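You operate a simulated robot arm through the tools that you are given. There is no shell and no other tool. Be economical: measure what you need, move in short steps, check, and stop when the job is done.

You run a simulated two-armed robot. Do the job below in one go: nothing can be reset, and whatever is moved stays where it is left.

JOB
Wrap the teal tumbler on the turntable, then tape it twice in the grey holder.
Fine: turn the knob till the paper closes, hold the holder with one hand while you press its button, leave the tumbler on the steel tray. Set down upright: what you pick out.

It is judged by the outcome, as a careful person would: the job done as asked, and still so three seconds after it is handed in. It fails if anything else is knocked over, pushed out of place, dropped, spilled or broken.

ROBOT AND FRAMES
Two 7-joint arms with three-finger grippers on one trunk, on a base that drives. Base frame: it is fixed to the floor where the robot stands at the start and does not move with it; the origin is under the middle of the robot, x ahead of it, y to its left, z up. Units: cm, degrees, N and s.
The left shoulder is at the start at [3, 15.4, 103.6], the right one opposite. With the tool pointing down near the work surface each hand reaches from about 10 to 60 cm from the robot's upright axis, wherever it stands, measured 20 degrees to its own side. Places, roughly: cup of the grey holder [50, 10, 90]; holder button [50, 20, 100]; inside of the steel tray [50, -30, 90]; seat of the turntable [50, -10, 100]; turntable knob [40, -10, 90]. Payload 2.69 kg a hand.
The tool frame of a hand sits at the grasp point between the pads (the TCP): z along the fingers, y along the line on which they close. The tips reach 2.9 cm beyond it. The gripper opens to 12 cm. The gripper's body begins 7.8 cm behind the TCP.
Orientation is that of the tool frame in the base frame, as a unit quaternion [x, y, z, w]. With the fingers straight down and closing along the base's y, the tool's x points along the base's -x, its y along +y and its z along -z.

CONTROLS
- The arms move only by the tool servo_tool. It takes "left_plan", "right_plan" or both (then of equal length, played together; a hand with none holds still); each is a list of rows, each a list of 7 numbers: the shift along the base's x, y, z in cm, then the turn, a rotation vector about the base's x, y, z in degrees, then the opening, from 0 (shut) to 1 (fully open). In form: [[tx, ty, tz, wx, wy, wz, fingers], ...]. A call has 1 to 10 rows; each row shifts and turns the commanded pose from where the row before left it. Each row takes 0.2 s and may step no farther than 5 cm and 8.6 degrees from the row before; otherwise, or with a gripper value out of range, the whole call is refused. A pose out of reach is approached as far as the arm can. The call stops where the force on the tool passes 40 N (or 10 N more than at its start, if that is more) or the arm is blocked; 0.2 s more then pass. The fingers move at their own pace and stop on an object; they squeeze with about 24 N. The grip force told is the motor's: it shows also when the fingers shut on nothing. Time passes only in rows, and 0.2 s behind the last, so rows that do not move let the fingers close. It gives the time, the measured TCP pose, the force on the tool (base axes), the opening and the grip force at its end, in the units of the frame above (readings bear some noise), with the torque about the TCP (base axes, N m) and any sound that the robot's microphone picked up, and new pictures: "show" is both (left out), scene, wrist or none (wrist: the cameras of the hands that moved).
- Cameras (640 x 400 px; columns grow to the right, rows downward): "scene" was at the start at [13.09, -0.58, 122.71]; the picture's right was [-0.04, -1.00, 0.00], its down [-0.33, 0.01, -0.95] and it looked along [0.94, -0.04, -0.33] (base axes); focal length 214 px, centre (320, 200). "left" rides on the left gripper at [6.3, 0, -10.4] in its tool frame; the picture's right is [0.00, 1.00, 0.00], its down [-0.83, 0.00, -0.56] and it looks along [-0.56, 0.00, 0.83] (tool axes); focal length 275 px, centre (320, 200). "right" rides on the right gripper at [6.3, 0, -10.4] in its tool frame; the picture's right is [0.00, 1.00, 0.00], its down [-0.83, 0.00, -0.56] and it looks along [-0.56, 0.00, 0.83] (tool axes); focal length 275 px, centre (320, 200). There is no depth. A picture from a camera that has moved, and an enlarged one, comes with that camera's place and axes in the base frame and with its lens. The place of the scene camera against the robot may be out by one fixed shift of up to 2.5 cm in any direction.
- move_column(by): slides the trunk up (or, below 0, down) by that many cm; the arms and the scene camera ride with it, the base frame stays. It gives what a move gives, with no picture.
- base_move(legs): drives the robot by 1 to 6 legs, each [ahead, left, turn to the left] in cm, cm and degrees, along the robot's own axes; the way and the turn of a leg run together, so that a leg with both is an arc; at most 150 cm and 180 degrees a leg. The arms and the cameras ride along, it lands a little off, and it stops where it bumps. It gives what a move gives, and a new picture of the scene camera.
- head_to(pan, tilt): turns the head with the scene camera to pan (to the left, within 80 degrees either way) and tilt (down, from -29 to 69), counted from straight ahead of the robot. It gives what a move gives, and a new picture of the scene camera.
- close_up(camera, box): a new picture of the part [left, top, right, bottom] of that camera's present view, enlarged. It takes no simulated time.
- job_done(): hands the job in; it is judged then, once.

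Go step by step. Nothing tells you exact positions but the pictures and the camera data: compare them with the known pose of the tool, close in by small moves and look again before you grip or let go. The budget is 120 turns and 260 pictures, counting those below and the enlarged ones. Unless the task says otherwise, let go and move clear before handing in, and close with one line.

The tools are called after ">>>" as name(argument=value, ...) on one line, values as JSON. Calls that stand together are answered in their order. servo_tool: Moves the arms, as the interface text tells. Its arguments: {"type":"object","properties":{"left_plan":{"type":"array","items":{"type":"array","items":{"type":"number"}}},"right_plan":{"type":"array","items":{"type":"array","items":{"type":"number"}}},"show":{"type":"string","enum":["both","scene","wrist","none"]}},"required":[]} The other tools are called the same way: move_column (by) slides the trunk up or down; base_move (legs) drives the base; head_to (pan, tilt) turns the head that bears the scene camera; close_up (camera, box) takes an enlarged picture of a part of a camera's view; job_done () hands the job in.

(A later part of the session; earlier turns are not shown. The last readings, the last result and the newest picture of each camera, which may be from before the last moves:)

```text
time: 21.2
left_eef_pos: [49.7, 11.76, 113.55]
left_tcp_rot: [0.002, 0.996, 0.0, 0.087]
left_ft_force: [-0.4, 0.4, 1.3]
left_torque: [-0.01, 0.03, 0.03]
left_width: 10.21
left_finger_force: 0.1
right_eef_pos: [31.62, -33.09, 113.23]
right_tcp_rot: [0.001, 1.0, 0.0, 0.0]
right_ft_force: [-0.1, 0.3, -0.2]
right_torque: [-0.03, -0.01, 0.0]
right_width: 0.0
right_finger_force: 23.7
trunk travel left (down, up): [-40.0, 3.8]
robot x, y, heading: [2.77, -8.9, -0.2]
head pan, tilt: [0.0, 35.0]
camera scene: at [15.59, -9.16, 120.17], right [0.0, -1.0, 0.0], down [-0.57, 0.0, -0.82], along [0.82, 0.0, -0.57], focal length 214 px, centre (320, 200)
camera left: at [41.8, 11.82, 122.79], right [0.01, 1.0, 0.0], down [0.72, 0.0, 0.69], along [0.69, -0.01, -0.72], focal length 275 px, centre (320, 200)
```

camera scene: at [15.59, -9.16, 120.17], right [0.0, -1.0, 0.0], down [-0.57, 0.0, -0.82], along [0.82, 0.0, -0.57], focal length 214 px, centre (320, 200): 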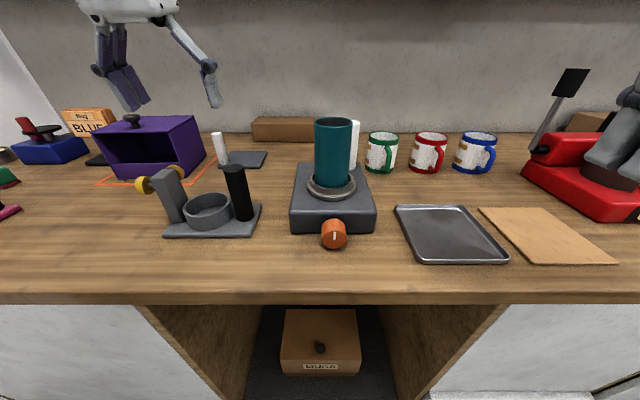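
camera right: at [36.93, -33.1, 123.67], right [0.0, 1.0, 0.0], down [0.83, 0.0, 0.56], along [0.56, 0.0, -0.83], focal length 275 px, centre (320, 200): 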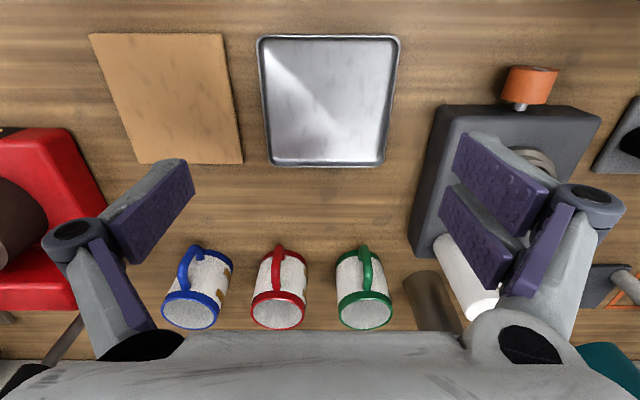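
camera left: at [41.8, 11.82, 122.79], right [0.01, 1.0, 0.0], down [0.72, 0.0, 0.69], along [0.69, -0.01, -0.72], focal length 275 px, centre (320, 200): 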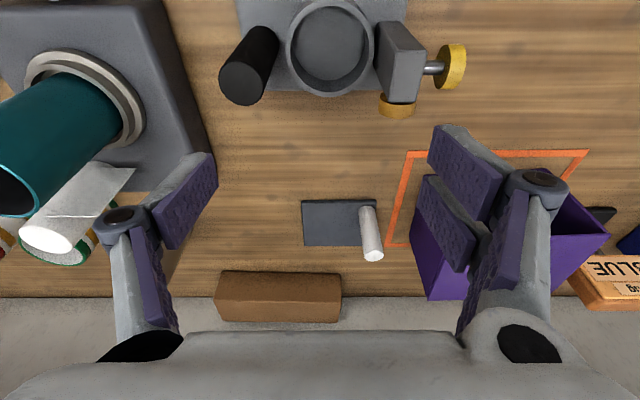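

Tumbler sits in the seat. Next is the knob (face toward the robot). I'll back up so the right hand can approach it nearly horizontally.

>>> base_move(legs=[[-14, 8, 0]])

>>> servo_tool(right_plan=[[1, 1.5, -1, 0, -7.5, 0, 0.7], [1, 1.5, -1, 0, -7.5, 0, 0.7], [1, 1.5, -1, 0, -7.5, 0, 0.7], [1, 1.5, -1, 0, -7.5, 0, 0.7], [1, 1.5, -1, 0, -7.5, 0, 0.7], [1, 1.5, -1, 0, -7.5, 0, 0.7], [1, 1.5, -1, 0, -7.5, 0, 0.7], [1, 1.5, -1, 0, -7.5, 0, 0.7]])

```text
time: 22.6
left_eef_pos: [35.75, 19.74, 113.53]
left_tcp_rot: [0.0, 0.996, 0.001, 0.088]
left_ft_force: [-0.6, 0.7, -0.3]
left_torque: [-0.04, -0.04, 0.0]
left_width: 10.19
left_finger_force: 0.1
right_eef_pos: [17.57, -25.16, 113.24]
right_tcp_rot: [0.001, 1.0, 0.0, 0.0]
right_ft_force: [0.2, 0.7, -0.2]
right_torque: [-0.02, -0.02, 0.0]
right_width: 0.0
right_finger_force: 24.8
trunk travel left (down, up): [-40.0, 3.8]
robot x, y, heading: [-10.58, -1.01, 0.1]
head pan, tilt: [0.0, 35.0]
camera scene: at [1.59, -1.18, 120.18], right [0.0, -1.0, 0.0], down [-0.57, 0.0, -0.82], along [0.82, 0.0, -0.57], focal length 214 px, centre (320, 200)
```

scene: 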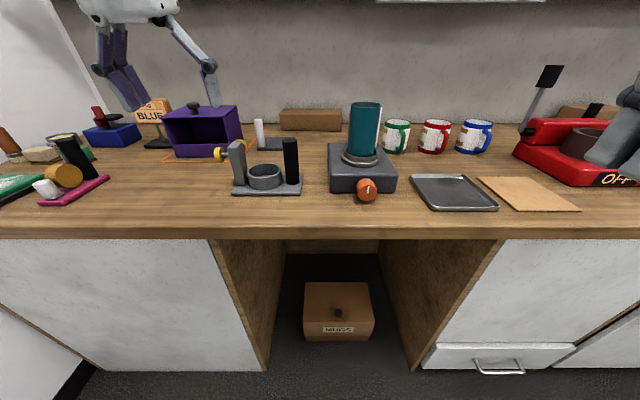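

```text
time: 24.4
left_eef_pos: [35.92, 19.8, 113.52]
left_tcp_rot: [0.0, 0.996, -0.001, 0.088]
left_ft_force: [-0.7, -0.4, 0.2]
left_torque: [0.01, 0.03, 0.02]
left_width: 10.17
left_finger_force: 0.1
right_eef_pos: [26.7, -12.59, 105.9]
right_tcp_rot: [0.0, 0.867, 0.001, 0.499]
right_ft_force: [0.8, -0.1, -0.1]
right_torque: [0.0, -0.02, -0.01]
right_width: 8.43
right_finger_force: 0.1
right hand out of reach, approached as far as the arm can: row 8
trunk travel left (down, up): [-40.0, 3.8]
robot x, y, heading: [-10.69, -1.46, -0.1]
head pan, tilt: [0.0, 35.0]
camera scene: at [1.71, -1.15, 120.16], right [0.0, -1.0, 0.0], down [-0.57, 0.0, -0.82], along [0.82, 0.0, -0.57], focal length 214 px, centre (320, 200)
camera right: at [14.35, -12.45, 105.62], right [0.0, 1.0, 0.0], down [-0.06, 0.0, 1.0], along [1.0, 0.0, 0.06], focal length 275 px, centre (320, 200)
```

scene: 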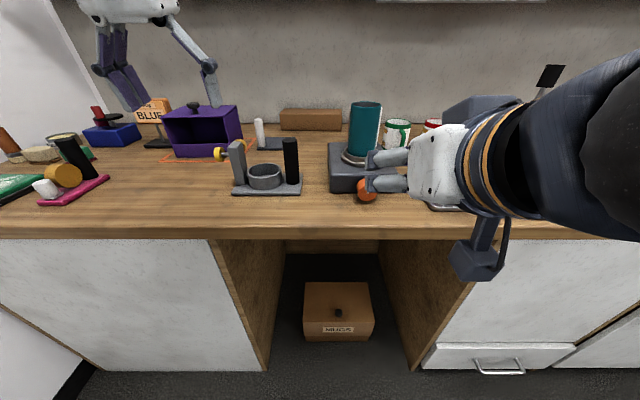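
right: 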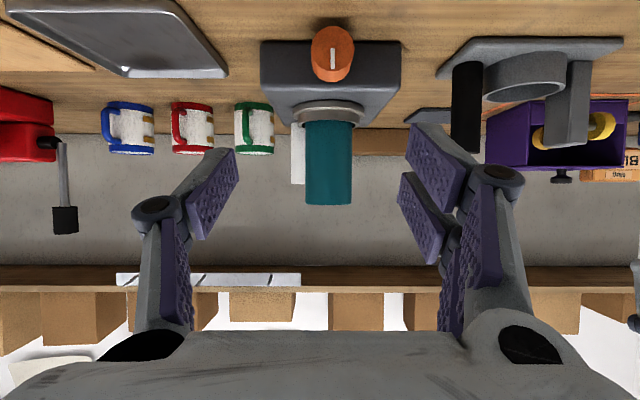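

I'll lower the right hand in front of the table edge to look at the knob level-on and get its exact height.

>>> servo_tool(right_plan=[[0, 0.4, -4, 0, 0, 0, 0.7], [0, 0.5, -4, 0, 0, 0, 0.7], [0, 0.5, -4, 0, 0, 0, 0.7], [0, 0, 0, 0, 0, 0, 0.7]], show="wrist")

>>> close_up(camera="right", box=[240, 110, 440, 260])

```text
time: 25.4
left_eef_pos: [35.84, 19.64, 113.48]
left_tcp_rot: [0.0, 0.996, -0.001, 0.088]
left_ft_force: [-0.4, -0.3, -0.6]
left_torque: [0.02, -0.02, 0.01]
left_width: 10.19
left_finger_force: 0.1
right_eef_pos: [29.16, -9.3, 95.1]
right_tcp_rot: [0.001, 0.866, -0.001, 0.5]
right_ft_force: [-0.4, 0.0, 0.0]
right_torque: [0.0, -0.01, 0.01]
right_width: 8.41
right_finger_force: 0.0
right hand out of reach, approached as far as the arm can: row 1, 2, 3
trunk travel left (down, up): [-40.0, 3.8]
robot x, y, heading: [-10.61, -1.02, 0.0]
head pan, tilt: [0.0, 35.0]
camera right: at [16.95, -9.14, 94.91], right [0.0, 1.0, 0.0], down [-0.07, 0.0, 1.0], along [1.0, 0.0, 0.07], focal length 275 px, centre (320, 200)
```

right: 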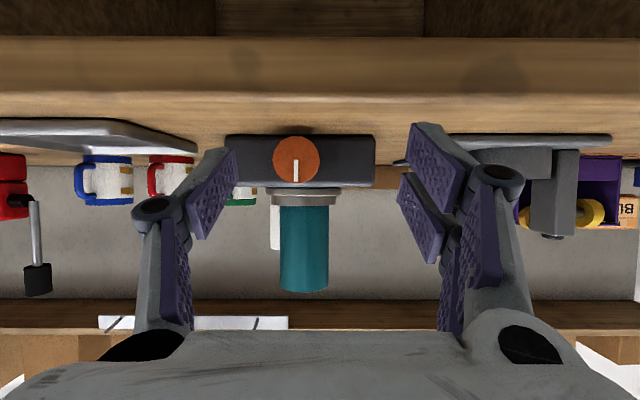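

```text
2.67 times, centred on (340, 185) of right
camera zoom: at [16.95, -9.14, 94.91], right [0.0, 1.0, 0.0], down [-0.07, 0.0, 1.0], along [1.0, 0.0, 0.07], focal length 734 px, centre (267, 240)
```

zoom: 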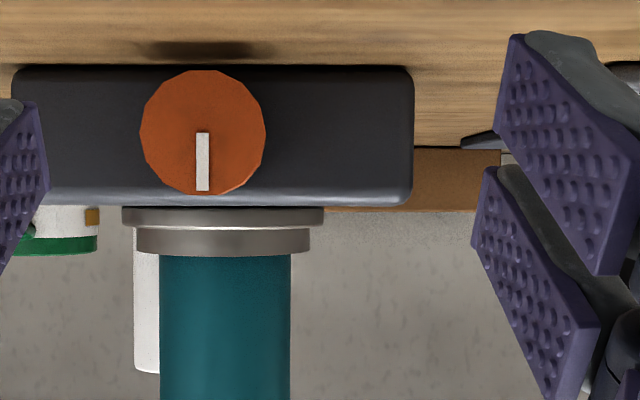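

Knob axis: y≈-11.3, z≈93.05, radius 2.1, ~3 cm above the table (table z≈90). I'll set pitch to 15° above level and roll −30° ready for a clockwise stroke.

>>> servo_tool(right_plan=[[2.2, -1, 0.15, 0, -7.5, 0, 0.55], [2.2, -1, 0.15, 0, -7.5, 0, 0.55], [0, 0.29, -0.08, -7.5, 0, 0, 0.55], [0, 0.29, -0.08, -7.5, 0, 0, 0.55], [0, 0.29, -0.08, -7.5, 0, 0, 0.55], [0, 0.29, -0.08, -7.5, 0, 0, 0.55], [0, 0, 0, 0, 0, 0, 0.55]])

```text
time: 27.0
left_eef_pos: [35.75, 19.63, 113.56]
left_tcp_rot: [0.0, 0.996, 0.0, 0.089]
left_ft_force: [0.1, -0.5, -0.4]
left_torque: [0.0, 0.0, 0.02]
left_width: 10.2
left_finger_force: 0.1
right_eef_pos: [33.65, -10.21, 95.13]
right_tcp_rot: [-0.159, 0.766, -0.205, 0.588]
right_ft_force: [0.9, -0.5, 0.0]
right_torque: [-0.03, 0.02, -0.01]
right_width: 6.6
right_finger_force: 0.0
trunk travel left (down, up): [-40.0, 3.8]
robot x, y, heading: [-10.67, -0.87, -0.1]
head pan, tilt: [0.0, 35.0]
camera scene: at [1.66, -1.24, 120.17], right [0.0, -1.0, 0.0], down [-0.57, 0.0, -0.82], along [0.82, 0.0, -0.57], focal length 214 px, centre (320, 200)
camera right: at [21.82, -11.71, 92.24], right [0.0, 0.86, -0.5], down [-0.32, 0.48, 0.82], along [0.95, 0.16, 0.28], focal length 275 px, centre (320, 200)
```

scene: 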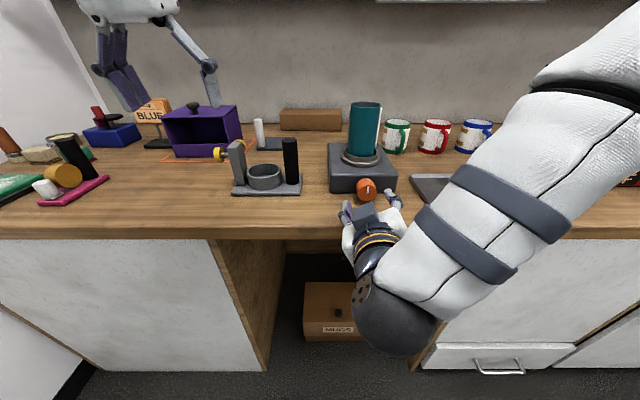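
right: 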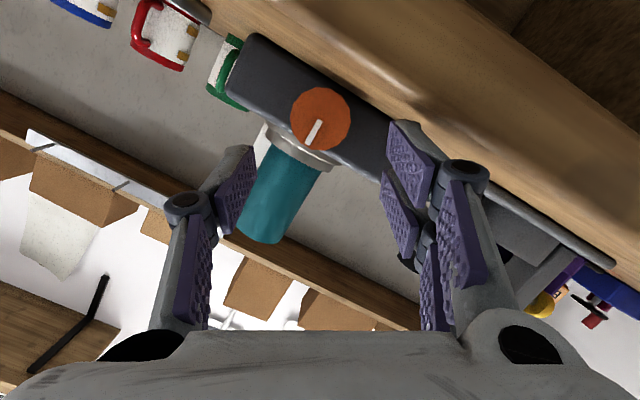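

Aligned with the knob. Approaching and closing on it.

>>> servo_tool(right_plan=[[2.3, -0.3, -0.53, 0, 0, 0, 0.55], [2.3, -0.3, -0.52, 0, 0, 0, 0.55], [2.1, -0.3, -0.5, 0, 0, 0, 0.55], [0, 0, 0, 0, 0, 0, 0.55]], show="wrist")

```text
time: 28.0
left_eef_pos: [35.62, 19.81, 113.63]
left_tcp_rot: [0.0, 0.996, -0.001, 0.089]
left_ft_force: [0.1, -0.7, 0.9]
left_torque: [0.01, 0.02, -0.02]
left_width: 10.19
left_finger_force: 0.1
right_eef_pos: [40.17, -10.94, 93.74]
right_tcp_rot: [-0.158, 0.764, -0.204, 0.591]
right_ft_force: [-3.2, 10.1, 17.3]
right_torque: [0.68, 0.15, 0.14]
right_width: 7.28
right_finger_force: 1.4
trunk travel left (down, up): [-40.0, 3.8]
robot x, y, heading: [-10.74, -1.05, 0.1]
head pan, tilt: [0.0, 35.0]
camera right: at [28.48, -12.46, 90.83], right [0.0, 0.86, -0.5], down [-0.33, 0.48, 0.82], along [0.94, 0.17, 0.28], focal length 275 px, centre (320, 200)
```

right: 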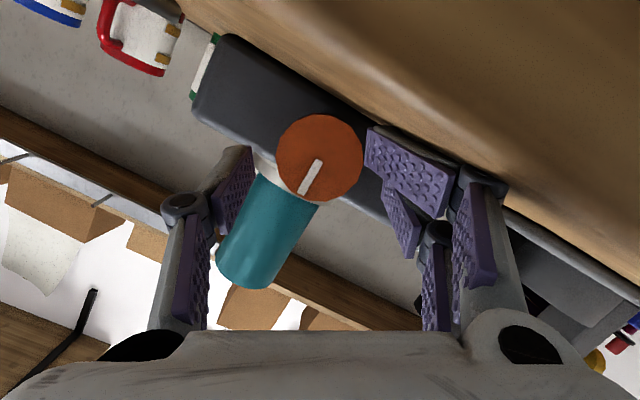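

The lower finger brushed the table; I'll reduce the roll to about −18° and narrow the fingers before closing.

>>> servo_tool(right_plan=[[0, 0, 0.1, 6, 0, 0, 0.45], [0, 0, 0.1, 6, 0, 0, 0.42], [0, 0, 0, 0, 0, 0, 0.42]], show="wrist")

```text
time: 28.8
left_eef_pos: [35.75, 19.54, 113.52]
left_tcp_rot: [0.001, 0.996, 0.0, 0.088]
left_ft_force: [-0.4, -0.3, -0.5]
left_torque: [0.01, 0.0, -0.01]
left_width: 10.18
left_finger_force: 0.0
right_eef_pos: [40.35, -11.28, 93.76]
right_tcp_rot: [-0.093, 0.784, -0.125, 0.601]
right_ft_force: [0.1, -1.0, 1.7]
right_torque: [0.04, -0.02, 0.03]
right_width: 5.07
right_finger_force: 0.1
trunk travel left (down, up): [-40.0, 3.8]
robot x, y, heading: [-10.76, -0.94, -0.2]
head pan, tilt: [0.0, 35.0]
camera right: at [28.56, -12.11, 90.51], right [0.0, 0.95, -0.31], down [-0.32, 0.3, 0.9], along [0.95, 0.1, 0.3], focal length 275 px, centre (320, 200)
```

right: 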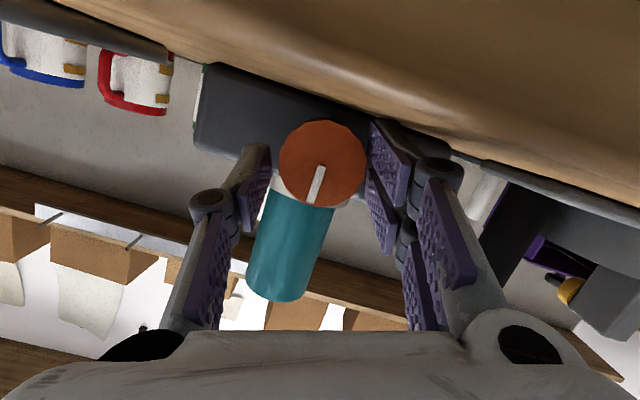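

Nearly centred; shift slightly, grip the knob, and turn clockwise 35°.

>>> servo_tool(right_plan=[[0, 0.28, -0.08, 0, 0, 0, 0.42], [0, 0, 0, 0, 0, 0, 0.2], [0, 0, 0, 0, 0, 0, 0.2], [0, -0.06, 0.01, 7, 0, 0, 0.2], [0, -0.06, 0.01, 7, 0, 0, 0.2], [0, -0.06, 0, 7, 0, 0, 0.2], [0, -0.06, 0, 7, 0, 0, 0.2], [0, -0.06, 0, 7, 0, 0, 0.2], [0, 0, 0, 0, 0, 0, 0.2]])

```text
time: 30.8
left_eef_pos: [35.86, 19.16, 113.59]
left_tcp_rot: [0.0, 0.996, 0.001, 0.087]
left_ft_force: [-0.4, -0.1, 0.4]
left_torque: [0.0, -0.01, -0.02]
left_width: 10.21
left_finger_force: 0.1
right_eef_pos: [40.37, -11.55, 93.83]
right_tcp_rot: [0.094, 0.783, 0.118, 0.603]
right_ft_force: [1.6, -35.0, 5.3]
right_torque: [-0.25, -0.7, -1.04]
right_width: 4.13
right_finger_force: 45.5
trunk travel left (down, up): [-40.0, 3.8]
robot x, y, heading: [-11.18, -1.32, -0.1]
head pan, tilt: [0.0, 35.0]
camera scene: at [1.64, -1.62, 120.17], right [0.0, -1.0, 0.0], down [-0.57, 0.0, -0.82], along [0.82, 0.0, -0.57], focal length 214 px, centre (320, 200)
camera right: at [28.56, -10.37, 90.49], right [0.01, 0.96, 0.29], down [-0.33, -0.27, 0.9], along [0.94, -0.1, 0.31], focal length 275 px, centre (320, 200)
```

scene: 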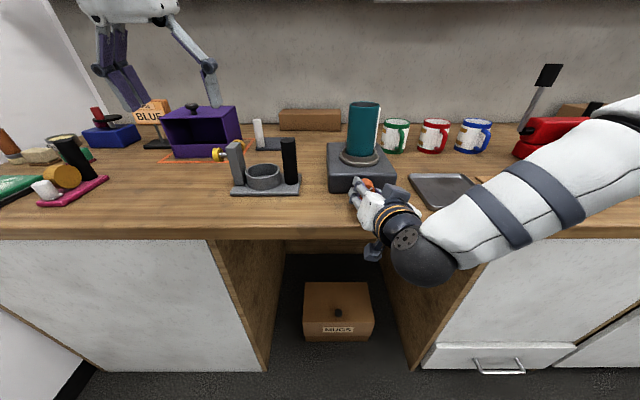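
right: 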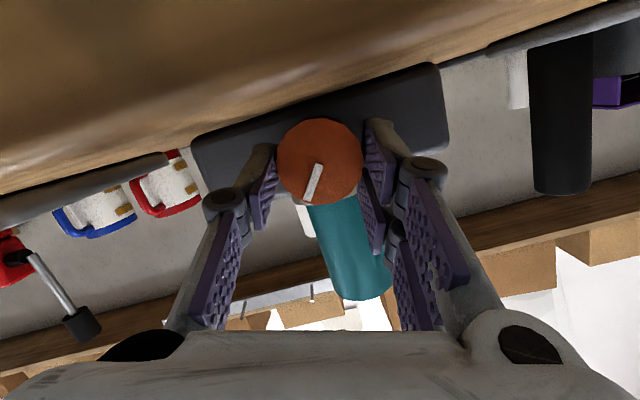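

The knob turned with the hand, but there's a sideways load; easing it and looking at the paper.

>>> servo_tool(right_plan=[[0, -0.3, 0, 0, 0, 0, 0.2], [0, 0, 0, 0, 0, 0, 0.2]], show="none")

>>> close_up(camera="scene", box=[310, 85, 420, 205])

>>> close_up(camera="right", box=[220, 100, 420, 320])

```text
time: 31.4
left_eef_pos: [35.82, 19.42, 113.6]
left_tcp_rot: [-0.001, 0.996, 0.001, 0.088]
left_ft_force: [-0.1, -0.1, 0.5]
left_torque: [0.02, -0.02, 0.03]
left_width: 10.21
left_finger_force: 0.1
right_eef_pos: [40.25, -11.57, 93.84]
right_tcp_rot: [0.09, 0.784, 0.119, 0.603]
right_ft_force: [3.5, -25.1, 4.0]
right_torque: [-0.16, -0.99, -1.02]
right_width: 4.15
right_finger_force: 44.9
trunk travel left (down, up): [-40.0, 3.8]
robot x, y, heading: [-10.92, -0.92, 0.2]
head pan, tilt: [0.0, 35.0]
```

```text
3.33 times, centred on (365, 145) of scene
camera zoom: at [1.66, -1.49, 120.17], right [0.0, -1.0, 0.0], down [-0.57, 0.0, -0.82], along [0.82, 0.0, -0.57], focal length 715 px, centre (170, 383)
```

zoom: 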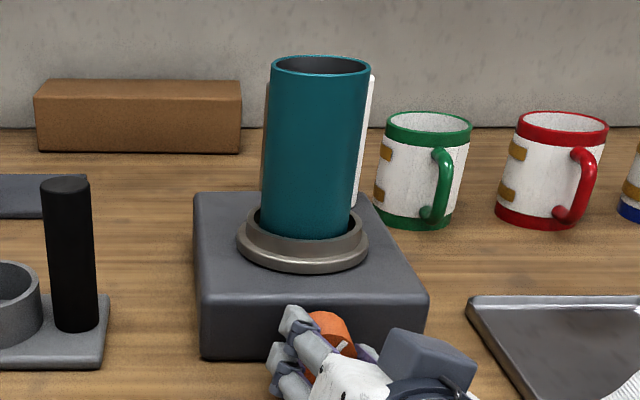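

```text
1.82 times, centred on (320, 210) of right
camera zoom: at [28.54, -10.46, 90.49], right [0.0, 0.96, 0.29], down [-0.32, -0.27, 0.9], along [0.95, -0.09, 0.31], focal length 500 px, centre (320, 182)
```

zoom: 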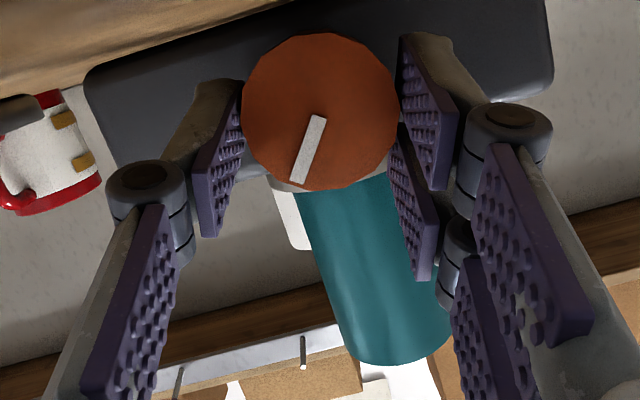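

The mark has moved ~40° clockwise with the hand. I'll open (to read the free pose), roll back, and look.

>>> servo_tool(right_plan=[[0, 0, 0, 0, 0, 0, 0.43], [0, 0, 0, 0, 0, 0, 0.43]], show="wrist")

```text
time: 32.0
left_eef_pos: [35.72, 19.63, 113.51]
left_tcp_rot: [0.0, 0.996, 0.0, 0.088]
left_ft_force: [0.5, -0.2, -0.7]
left_torque: [0.0, -0.04, -0.03]
left_width: 10.2
left_finger_force: 0.1
right_eef_pos: [40.26, -11.13, 93.74]
right_tcp_rot: [0.087, 0.784, 0.119, 0.602]
right_ft_force: [-0.3, 1.2, 0.0]
right_torque: [0.0, 0.02, 0.0]
right_width: 5.18
right_finger_force: 0.0
trunk travel left (down, up): [-40.0, 3.8]
robot x, y, heading: [-11.2, -0.91, -0.2]
head pan, tilt: [0.0, 35.0]
camera right: at [28.47, -10.11, 90.51], right [-0.01, 0.96, 0.29], down [-0.32, -0.28, 0.91], along [0.95, -0.09, 0.31], focal length 275 px, centre (320, 200)
```

right: 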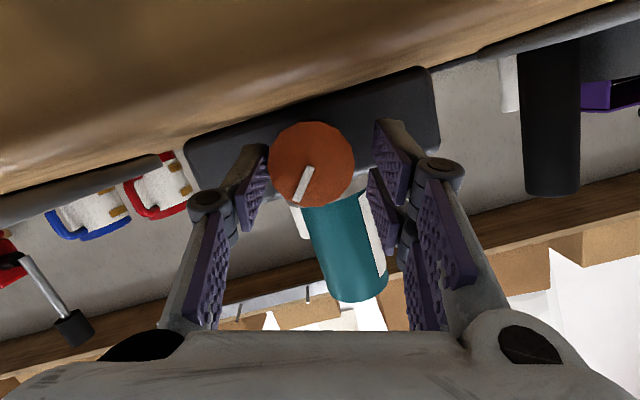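

The true axis is at y≈-11.42. Correcting; then one full cycle: roll back, grip, turn.

>>> servo_tool(right_plan=[[0, -0.44, 0.05, 0, 0, 0, 0.43], [0, 0.077, 0, -8.5, 0, 0, 0.43], [0, 0.077, 0, -8.5, 0, 0, 0.43], [0, 0.077, 0, -8.5, 0, 0, 0.43], [0, 0.077, 0, -8.5, 0, 0, 0.43], [0, 0, 0, 0, 0, 0, 0.2], [0, -0.077, 0, 8.5, 0, 0, 0.2], [0, -0.077, 0, 8.5, 0, 0, 0.2], [0, -0.077, 0, 8.5, 0, 0, 0.2], [0, -0.077, 0, 8.5, 0, 0, 0.2]], show="wrist")

>>> close_up(camera="scene", box=[310, 85, 420, 205])

```text
time: 34.2
left_eef_pos: [35.74, 19.94, 113.6]
left_tcp_rot: [0.0, 0.996, -0.001, 0.088]
left_ft_force: [0.0, 1.6, 0.8]
left_torque: [0.01, -0.02, -0.02]
left_width: 10.19
left_finger_force: 0.2
right_eef_pos: [40.25, -11.67, 93.86]
right_tcp_rot: [0.09, 0.785, 0.117, 0.602]
right_ft_force: [-0.5, 14.4, -5.3]
right_torque: [0.05, -0.58, -0.49]
right_width: 4.15
right_finger_force: 44.4
trunk travel left (down, up): [-40.0, 3.8]
robot x, y, heading: [-11.0, -0.91, -0.2]
head pan, tilt: [0.0, 35.0]
camera right: at [28.54, -10.51, 90.52], right [0.0, 0.96, 0.29], down [-0.32, -0.27, 0.91], along [0.95, -0.09, 0.31], focal length 275 px, centre (320, 200)
```

right: 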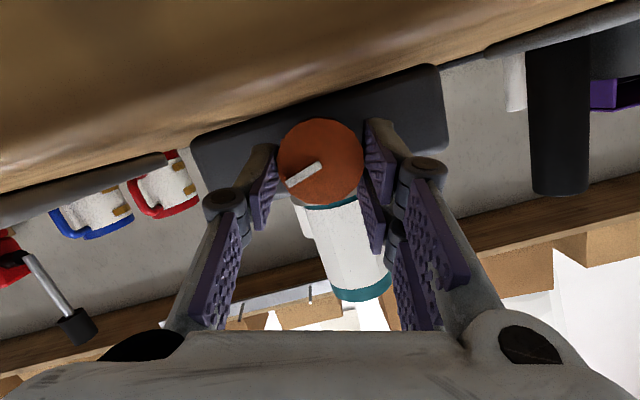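

```text
3.33 times, centred on (365, 145) of scene
camera zoom: at [1.67, -1.01, 120.16], right [0.0, -1.0, 0.0], down [-0.57, 0.0, -0.82], along [0.82, 0.0, -0.57], focal length 715 px, centre (170, 383)
```

zoom: 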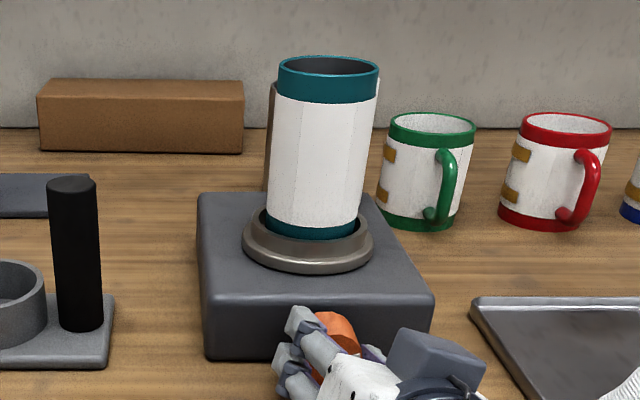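

Paper already covers the front. Another cycle.

>>> servo_tool(right_plan=[[0, 0.1, 0, 0, 0, 0, 0.43], [0, 0.077, 0, -8.5, 0, 0, 0.43], [0, 0.077, 0, -8.5, 0, 0, 0.43], [0, 0.077, 0, -8.5, 0, 0, 0.43], [0, 0.077, 0, -8.5, 0, 0, 0.43], [0, 0, 0, 0, 0, 0, 0.2], [0, -0.077, 0, 8.5, 0, 0, 0.2], [0, -0.077, 0, 8.5, 0, 0, 0.2], [0, -0.077, 0, 8.5, 0, 0, 0.2], [0, -0.077, 0, 8.5, 0, 0, 0.2]], show="wrist")

>>> close_up(camera="scene", box=[310, 85, 420, 205])

>>> close_up(camera="left", box=[0, 0, 320, 400])

```text
time: 36.4
left_eef_pos: [35.8, 19.85, 113.53]
left_tcp_rot: [0.0, 0.996, -0.002, 0.088]
left_ft_force: [0.5, 0.2, 0.2]
left_torque: [0.01, 0.01, 0.0]
left_width: 10.2
left_finger_force: 0.1
right_eef_pos: [40.36, -11.75, 93.79]
right_tcp_rot: [0.09, 0.784, 0.118, 0.602]
right_ft_force: [-2.1, 6.9, -2.0]
right_torque: [0.06, -0.43, -0.63]
right_width: 4.12
right_finger_force: 45.1
trunk travel left (down, up): [-40.0, 3.8]
robot x, y, heading: [-11.11, -0.92, -0.2]
head pan, tilt: [0.0, 35.0]
camera right: at [28.51, -10.5, 90.52], right [0.0, 0.96, 0.29], down [-0.32, -0.27, 0.91], along [0.95, -0.09, 0.31], focal length 275 px, centre (320, 200)
```

right: 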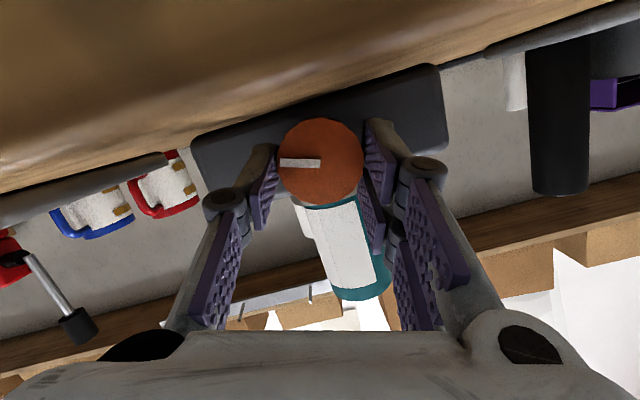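

```text
3.33 times, centred on (365, 145) of scene
camera zoom: at [1.64, -1.09, 120.17], right [0.0, -1.0, 0.0], down [-0.57, 0.0, -0.82], along [0.82, 0.0, -0.57], focal length 715 px, centre (170, 383)
```

zoom: 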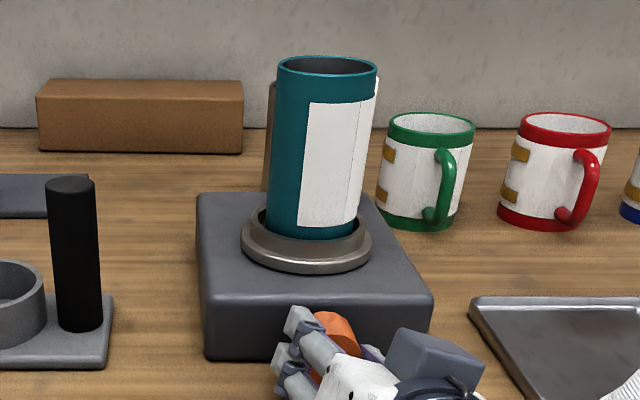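

```text
1.00 times, centred on (160, 200) of left (not enlarged: the box is as wide or as high as the picture)
camera zoom: at [27.84, 19.87, 122.76], right [0.0, 1.0, 0.0], down [0.72, 0.0, 0.69], along [0.69, 0.0, -0.72], focal length 275 px, centre (480, 200)
```

zoom: 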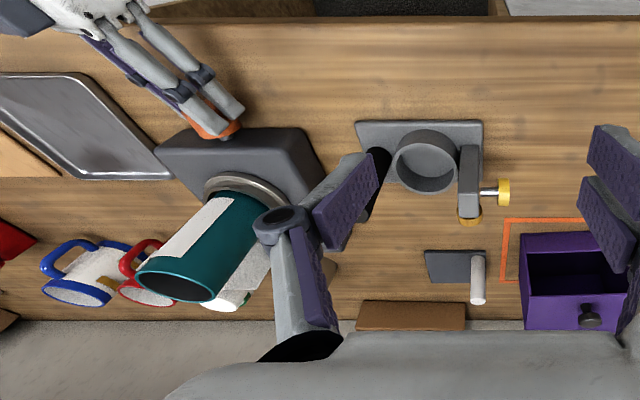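

The knob is now ~107° round, but the paper edge shows on the front; I need to look closely at how it is lying before going on.

>>> close_up(camera="scene", box=[340, 95, 395, 165])

>>> close_up(camera="right", box=[260, 180, 420, 320])

>>> close_up(camera="left", box=[0, 150, 130, 320])

```text
5.71 times, centred on (368, 130) of scene
camera zoom: at [1.64, -1.09, 120.17], right [0.0, -1.0, 0.0], down [-0.57, 0.0, -0.82], along [0.82, 0.0, -0.57], focal length 1226 px, centre (49, 600)
```

zoom: 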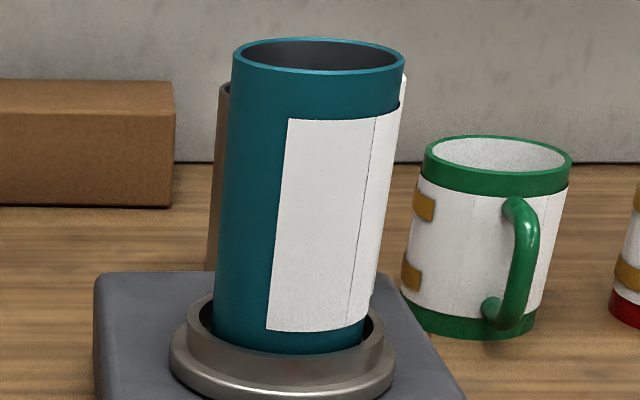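

```text
2.86 times, centred on (340, 250) of right
camera zoom: at [28.51, -10.5, 90.52], right [0.0, 0.96, 0.29], down [-0.32, -0.27, 0.91], along [0.95, -0.09, 0.31], focal length 786 px, centre (263, 57)
```

zoom: 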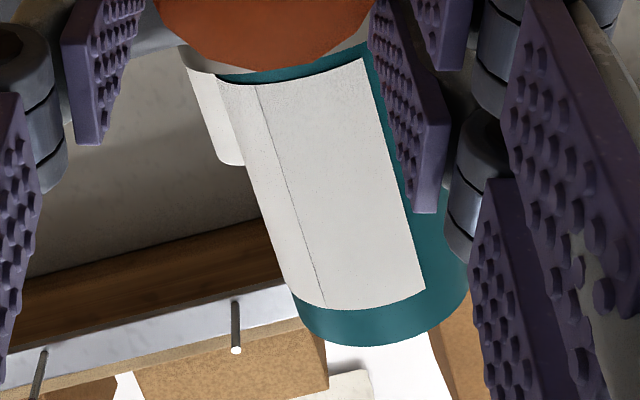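

```text
2.35 times, centred on (65, 235) of left
camera zoom: at [27.84, 19.87, 122.76], right [0.0, 1.0, 0.0], down [0.72, 0.0, 0.69], along [0.69, 0.0, -0.72], focal length 648 px, centre (920, 118)
```

zoom: 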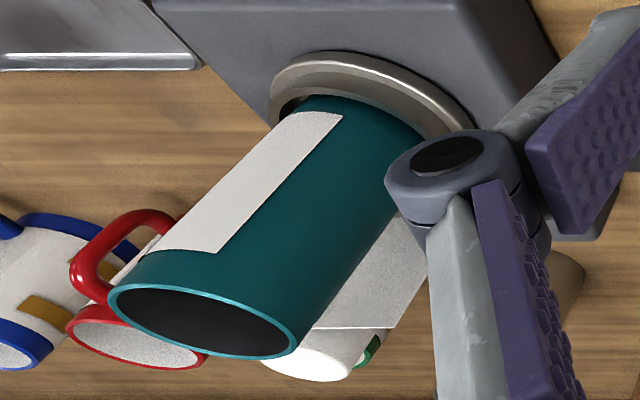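

There's a seam line and a free edge. I'll turn another small 17° and see how both move.

>>> servo_tool(right_plan=[[0, 0, 0, 0, 0, 0, 0.2], [0, -0.07, 0, 5, 0, 0, 0.2], [0, 0, 0, 0, 0, 0, 0.2]], show="none")

>>> close_up(camera="scene", box=[340, 95, 395, 165])

>>> close_up(camera="left", box=[0, 150, 130, 320])

```text
time: 37.2
left_eef_pos: [35.8, 19.48, 113.45]
left_tcp_rot: [0.001, 0.996, 0.0, 0.088]
left_ft_force: [-0.3, 0.1, 0.2]
left_torque: [-0.02, -0.01, -0.03]
left_width: 10.2
left_finger_force: 0.1
right_eef_pos: [40.27, -11.65, 93.84]
right_tcp_rot: [0.12, 0.78, 0.147, 0.596]
right_ft_force: [1.3, -10.7, -12.4]
right_torque: [-0.11, -0.49, -0.56]
right_width: 4.16
right_finger_force: 44.9
right hand out of reach, approached as far as the arm can: row 2
trunk travel left (down, up): [-40.0, 3.8]
robot x, y, heading: [-11.2, -1.36, -0.1]
head pan, tilt: [0.0, 35.0]
```

```text
5.71 times, centred on (368, 130) of scene
camera zoom: at [1.77, -1.38, 120.13], right [0.0, -1.0, 0.0], down [-0.57, 0.0, -0.82], along [0.82, 0.0, -0.57], focal length 1226 px, centre (49, 600)
```

zoom: 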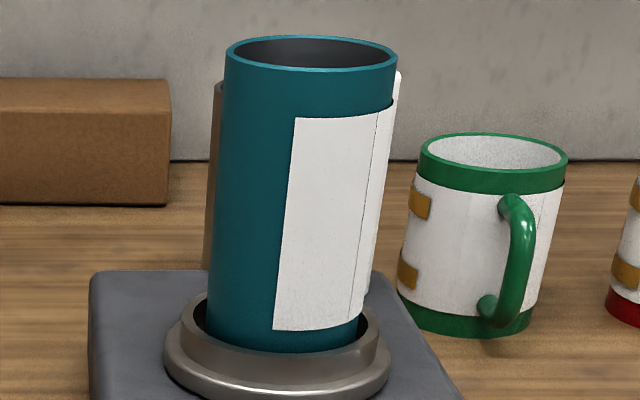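

```text
2.35 times, centred on (65, 235) of left
camera zoom: at [27.99, 19.54, 122.72], right [0.01, 1.0, 0.0], down [0.72, -0.01, 0.69], along [0.69, 0.0, -0.72], focal length 648 px, centre (920, 118)
```

zoom: 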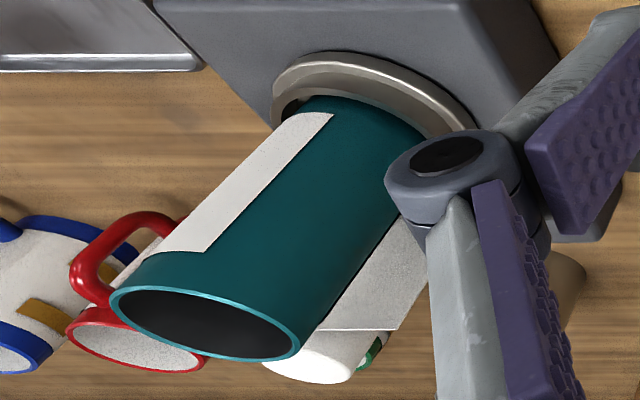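

Everything rotates with the tumbler (~2.5–3× the knob). I'll do another cycle and keep watching.

>>> servo_tool(right_plan=[[0, 0.07, 0, 0, 0, 0, 0.43], [0, 0.077, 0, -8.5, 0, 0, 0.43], [0, 0.077, 0, -8.5, 0, 0, 0.43], [0, 0.077, 0, -8.5, 0, 0, 0.43], [0, 0.077, 0, -8.5, 0, 0, 0.43], [0, 0, 0, 0, 0, 0, 0.2], [0, -0.077, 0, 8.5, 0, 0, 0.2], [0, -0.077, 0, 8.5, 0, 0, 0.2], [0, 0, 0, 0, 0, 0, 0.2]], show="wrist")

>>> close_up(camera="scene", box=[340, 95, 395, 165])

>>> close_up(camera="left", box=[0, 150, 130, 320])

```text
time: 39.2
left_eef_pos: [35.68, 19.55, 113.58]
left_tcp_rot: [0.001, 0.996, 0.001, 0.088]
left_ft_force: [0.0, -0.3, 0.5]
left_torque: [-0.05, 0.02, 0.01]
left_width: 10.22
left_finger_force: 0.1
right_eef_pos: [40.27, -11.37, 94.15]
right_tcp_rot: [0.028, 0.791, 0.035, 0.61]
right_ft_force: [-2.1, -19.9, 4.3]
right_torque: [-0.25, 0.37, -0.7]
right_width: 4.17
right_finger_force: 45.0
trunk travel left (down, up): [-40.0, 3.8]
robot x, y, heading: [-11.16, -0.76, 0.1]
head pan, tilt: [0.0, 35.0]
camera right: at [28.45, -10.97, 90.69], right [0.0, 1.0, 0.09], down [-0.32, -0.08, 0.94], along [0.95, -0.03, 0.32], focal length 275 px, centre (320, 200)
```

right: 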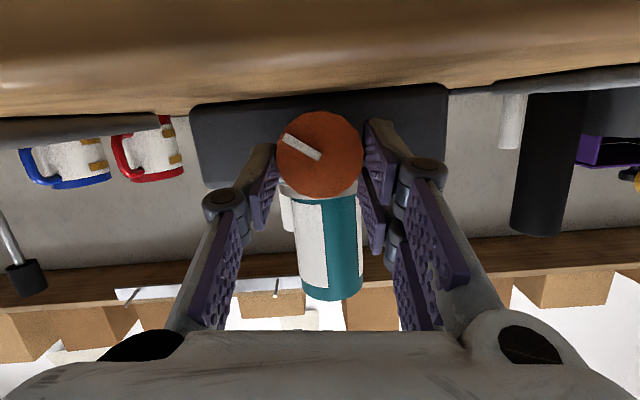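

```text
5.71 times, centred on (368, 130) of scene
camera zoom: at [1.6, -1.45, 120.18], right [0.0, -1.0, 0.0], down [-0.57, 0.0, -0.82], along [0.82, 0.0, -0.57], focal length 1226 px, centre (49, 600)
```

zoom: 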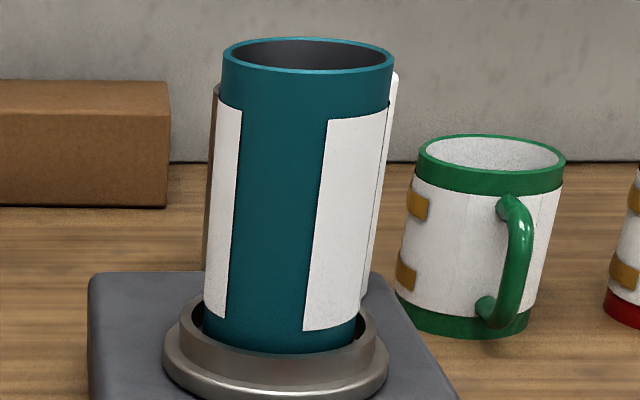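

```text
2.35 times, centred on (65, 235) of left
camera zoom: at [27.8, 19.48, 122.85], right [0.01, 1.0, 0.0], down [0.72, -0.01, 0.69], along [0.69, 0.0, -0.72], focal length 648 px, centre (920, 118)
```

zoom: 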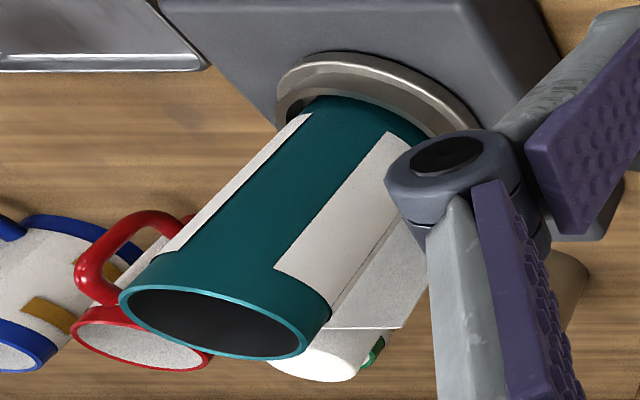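

Now I see: the paper grows from both ends and the gap (~60° wide) is closing. Continuing.

>>> servo_tool(right_plan=[[0, -0.15, -0.05, 0, 0, 0, 0.2], [0, -0.077, 0, 6, 0, 0, 0.2], [0, -0.077, 0, 6, 0, 0, 0.2], [0, 0, 0, 0, 0, 0, 0.43], [0, 0.077, 0, -8.5, 0, 0, 0.43], [0, 0.077, 0, -8.5, 0, 0, 0.43], [0, 0.077, 0, -8.5, 0, 0, 0.43], [0, 0.077, 0, -8.5, 0, 0, 0.43], [0, 0, 0, 0, 0, 0, 0.2], [0, 0, 0, 0, 0, 0, 0.2]], show="wrist")

>>> close_up(camera="scene", box=[340, 95, 395, 165])

```text
time: 41.4
left_eef_pos: [35.71, 19.72, 113.64]
left_tcp_rot: [0.001, 0.996, -0.001, 0.088]
left_ft_force: [0.0, -0.2, 0.3]
left_torque: [-0.02, 0.0, -0.02]
left_width: 10.21
left_finger_force: 0.0
right_eef_pos: [40.19, -11.02, 94.03]
right_tcp_rot: [-0.09, 0.784, -0.117, 0.602]
right_ft_force: [-0.8, 1.4, 1.5]
right_torque: [-0.04, 0.2, -0.12]
right_width: 4.14
right_finger_force: 45.0
trunk travel left (down, up): [-40.0, 3.8]
robot x, y, heading: [-10.93, -1.14, -0.1]
head pan, tilt: [0.0, 35.0]
camera right: at [28.42, -11.92, 90.79], right [0.0, 0.95, -0.3], down [-0.32, 0.28, 0.9], along [0.95, 0.1, 0.31], focal length 275 px, centre (320, 200)
```

right: 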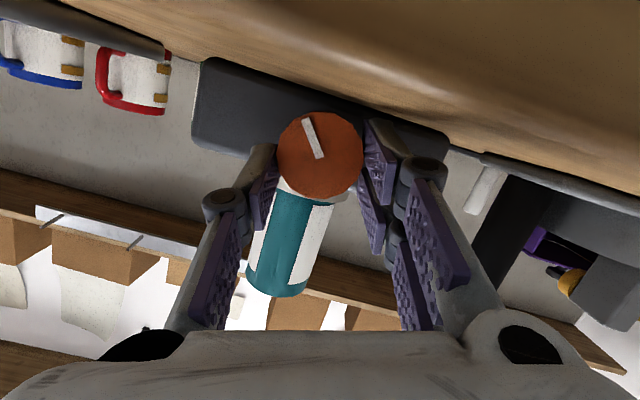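

```text
5.71 times, centred on (368, 130) of scene
camera zoom: at [1.65, -1.21, 120.17], right [0.0, -1.0, 0.0], down [-0.57, 0.0, -0.82], along [0.82, 0.0, -0.57], focal length 1226 px, centre (49, 600)
```

zoom: 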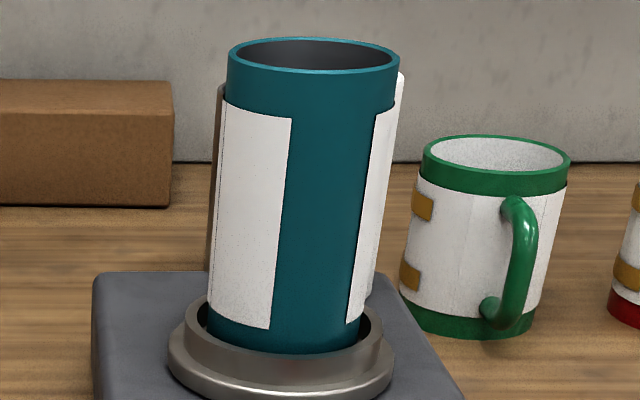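

One panel's width is left open. Continuing the turn.

>>> servo_tool(right_plan=[[0, -0.077, 0, 8.5, 0, 0, 0.2], [0, -0.077, 0, 8.5, 0, 0, 0.2], [0, -0.077, 0, 8.5, 0, 0, 0.2], [0, -0.077, 0, 8.5, 0, 0, 0.2], [0, 0, 0, 0, 0, 0, 0.2]], show="none")

>>> close_up(camera="scene", box=[340, 95, 395, 165])

>>> close_up(camera="left", box=[0, 150, 130, 320])

```text
time: 42.6
left_eef_pos: [35.77, 19.48, 113.6]
left_tcp_rot: [0.001, 0.996, 0.001, 0.088]
left_ft_force: [0.4, -1.5, -1.0]
left_torque: [-0.01, -0.01, -0.01]
left_width: 10.19
left_finger_force: 0.0
right_eef_pos: [40.24, -11.73, 94.05]
right_tcp_rot: [0.093, 0.784, 0.117, 0.603]
right_ft_force: [-3.3, -14.7, 4.4]
right_torque: [-0.14, -0.73, -0.84]
right_width: 4.19
right_finger_force: 45.3
trunk travel left (down, up): [-40.0, 3.8]
robot x, y, heading: [-10.61, -1.07, -0.1]
head pan, tilt: [0.0, 35.0]
```

```text
5.71 times, centred on (368, 130) of scene
camera zoom: at [1.58, -1.4, 120.18], right [0.0, -1.0, 0.0], down [-0.57, 0.0, -0.82], along [0.82, 0.0, -0.57], focal length 1226 px, centre (49, 600)
```

zoom: 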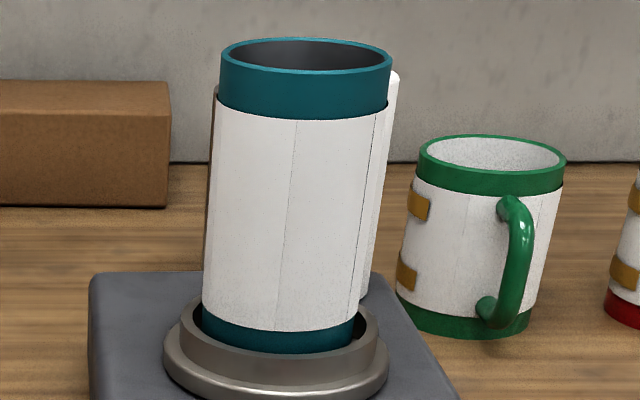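

```text
2.35 times, centred on (65, 235) of left
camera zoom: at [27.78, 19.53, 122.84], right [0.01, 1.0, 0.0], down [0.72, -0.01, 0.69], along [0.69, 0.0, -0.72], focal length 648 px, centre (920, 118)
```

zoom: 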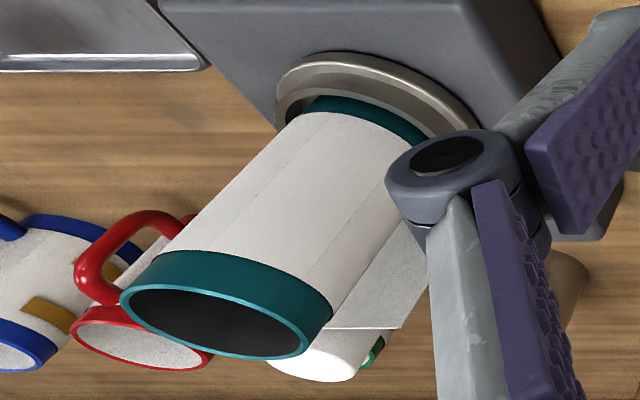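

All visible sides are white. I'll release the knob, back the right hand out, and use its camera to inspect the right/back side.

>>> servo_tool(right_plan=[[0, 0, 0, 0, 0, 0, 0.43], [-3, 0.2, 0.9, 0, 0, 0, 0.43], [-3, 0, 0.9, -6, 0, 0, 0.43], [-1, 0, 1, -6, 0, 0, 0.43], [0, -3, 2, -6, 0, 6, 0.43], [0, -3, 2, 0, 0, 8, 0.43], [0, -3, 2, 0, 0, 8, 0.43], [0, -3, 2, 0, 0, 8, 0.43], [0, -3, 2, 0, 0, 8, 0.43], [1, -3, 1, 0, 0, 8, 0.43]])

```text
time: 44.8
left_eef_pos: [35.84, 19.62, 113.6]
left_tcp_rot: [0.0, 0.996, 0.001, 0.089]
left_ft_force: [0.2, 0.7, 0.7]
left_torque: [-0.04, 0.0, 0.02]
left_width: 10.19
left_finger_force: 0.1
right_eef_pos: [36.51, -28.72, 107.91]
right_tcp_rot: [-0.315, 0.729, 0.231, 0.562]
right_ft_force: [0.5, 0.0, -0.4]
right_torque: [-0.01, 0.0, 0.0]
right_width: 5.14
right_finger_force: 0.1
right hand out of reach, approached as far as the arm can: row 5, 6
trunk travel left (down, up): [-40.0, 3.8]
robot x, y, heading: [-10.68, -1.07, 0.3]
head pan, tilt: [0.0, 35.0]
camera scene: at [1.7, -1.25, 120.16], right [0.0, -1.0, 0.0], down [-0.57, 0.0, -0.82], along [0.82, 0.0, -0.57], focal length 214 px, centre (320, 200)
camera right: at [28.27, -37.02, 104.54], right [-0.72, 0.69, -0.02], down [-0.24, -0.22, 0.95], along [0.65, 0.69, 0.32], focal length 275 px, centre (320, 200)
```

scene: 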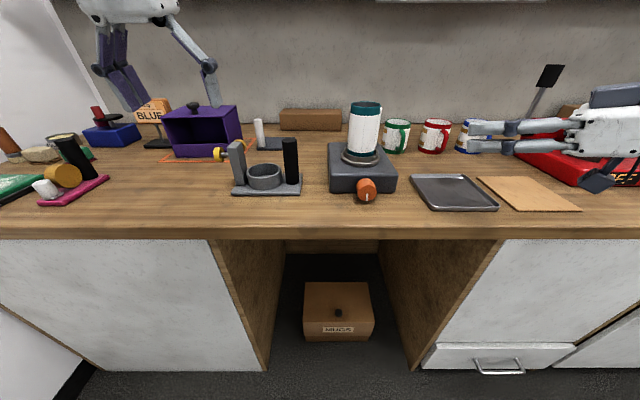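
right: 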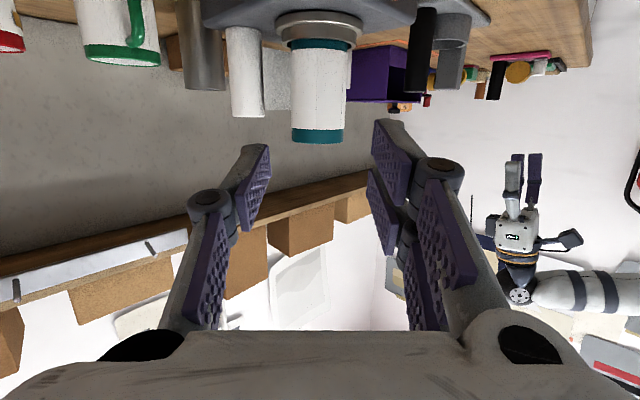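

>>> close_up(camera="right", box=[220, 0, 400, 150])

```text
2.67 times, centred on (310, 75) of right
camera zoom: at [28.27, -37.02, 104.54], right [-0.72, 0.69, -0.02], down [-0.24, -0.22, 0.95], along [0.65, 0.69, 0.32], focal length 734 px, centre (347, 533)
```

zoom: 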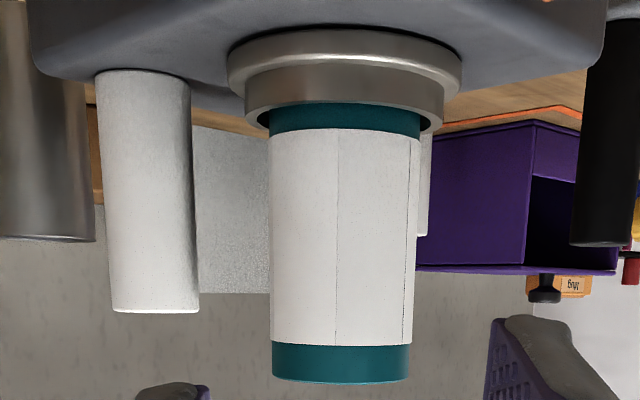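

Closed on all sides seen. I'll drive forward again for pickup and use the left camera to check the left/back side too.

>>> base_move(legs=[[14, -8, 0]])

>>> servo_tool(left_plan=[[1, 0, 0, 0, 0, -8, 0.85], [1, 0, 0, 0, 0, -8, 0.85], [1, 0, 0, 0, 0, -8, 0.85], [1, 0, 0, 0, 0, -8, 0.85], [1, 0, 0, 0, 0, -8, 0.85], [1, 0, 0, 0, 0, -8, 0.85], [1, 0, 0, 0, 0, -8, 0.85], [1, 0, 0, 0, 0, -8, 0.85], [1, 0, 0, 0, 0, -8, 0.85]])

```text
time: 46.2
left_eef_pos: [49.7, 11.62, 113.56]
left_tcp_rot: [-0.001, 0.996, 0.0, 0.089]
left_ft_force: [0.1, 0.2, 0.7]
left_torque: [0.0, 0.03, 0.03]
left_width: 10.19
left_finger_force: 0.2
right_eef_pos: [50.35, -36.55, 107.86]
right_tcp_rot: [-0.316, 0.73, 0.232, 0.56]
right_ft_force: [0.6, -0.5, -0.5]
right_torque: [0.02, 0.02, 0.03]
right_width: 5.16
right_finger_force: 0.1
trunk travel left (down, up): [-40.0, 3.8]
robot x, y, heading: [2.88, -9.37, 0.4]
head pan, tilt: [0.0, 35.0]
camera scene: at [15.59, -9.24, 120.16], right [0.0, -1.0, 0.0], down [-0.57, 0.0, -0.82], along [0.82, 0.0, -0.57], focal length 214 px, centre (320, 200)
```

scene: 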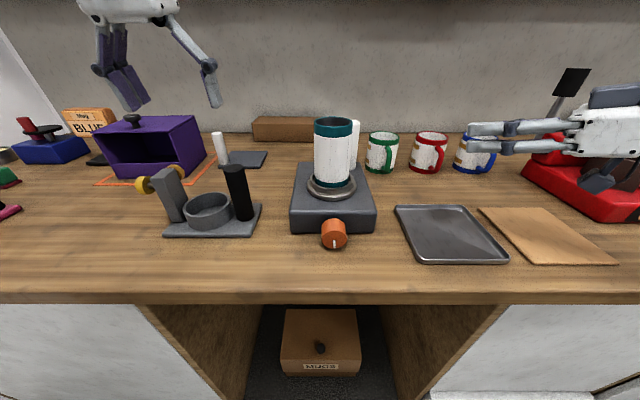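

```text
time: 48.2
left_eef_pos: [53.58, 11.52, 113.59]
left_tcp_rot: [0.529, 0.844, -0.047, 0.074]
left_ft_force: [0.9, 0.1, 0.1]
left_torque: [0.02, 0.0, 0.01]
left_width: 10.21
left_finger_force: 0.1
left hand out of reach, approached as far as the arm can: row 6, 7, 8, 9
right_eef_pos: [50.36, -36.59, 107.76]
right_tcp_rot: [-0.316, 0.729, 0.232, 0.561]
right_ft_force: [0.5, 0.6, 0.7]
right_torque: [0.02, -0.02, 0.02]
right_width: 5.16
right_finger_force: 0.0
trunk travel left (down, up): [-40.0, 3.8]
robot x, y, heading: [3.26, -9.37, -0.0]
head pan, tilt: [0.0, 35.0]
camera scene: at [15.59, -9.24, 120.16], right [0.0, -1.0, 0.0], down [-0.57, 0.0, -0.82], along [0.82, 0.0, -0.57], focal length 214 px, centre (320, 200)
camera left: at [50.28, 18.75, 122.84], right [0.9, 0.43, 0.0], down [0.31, -0.65, 0.69], along [0.3, -0.62, -0.72], focal length 275 px, centre (320, 200)
```

scene: 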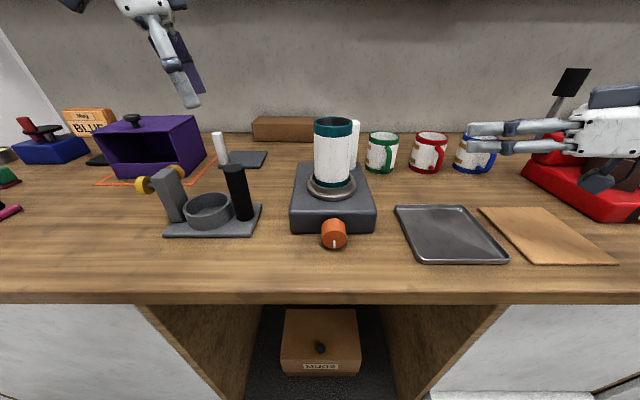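
left: 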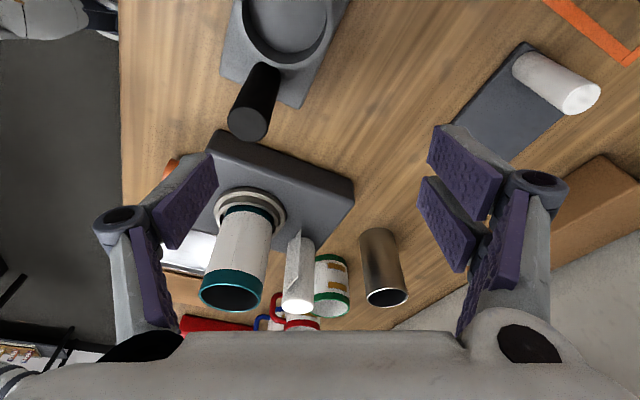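

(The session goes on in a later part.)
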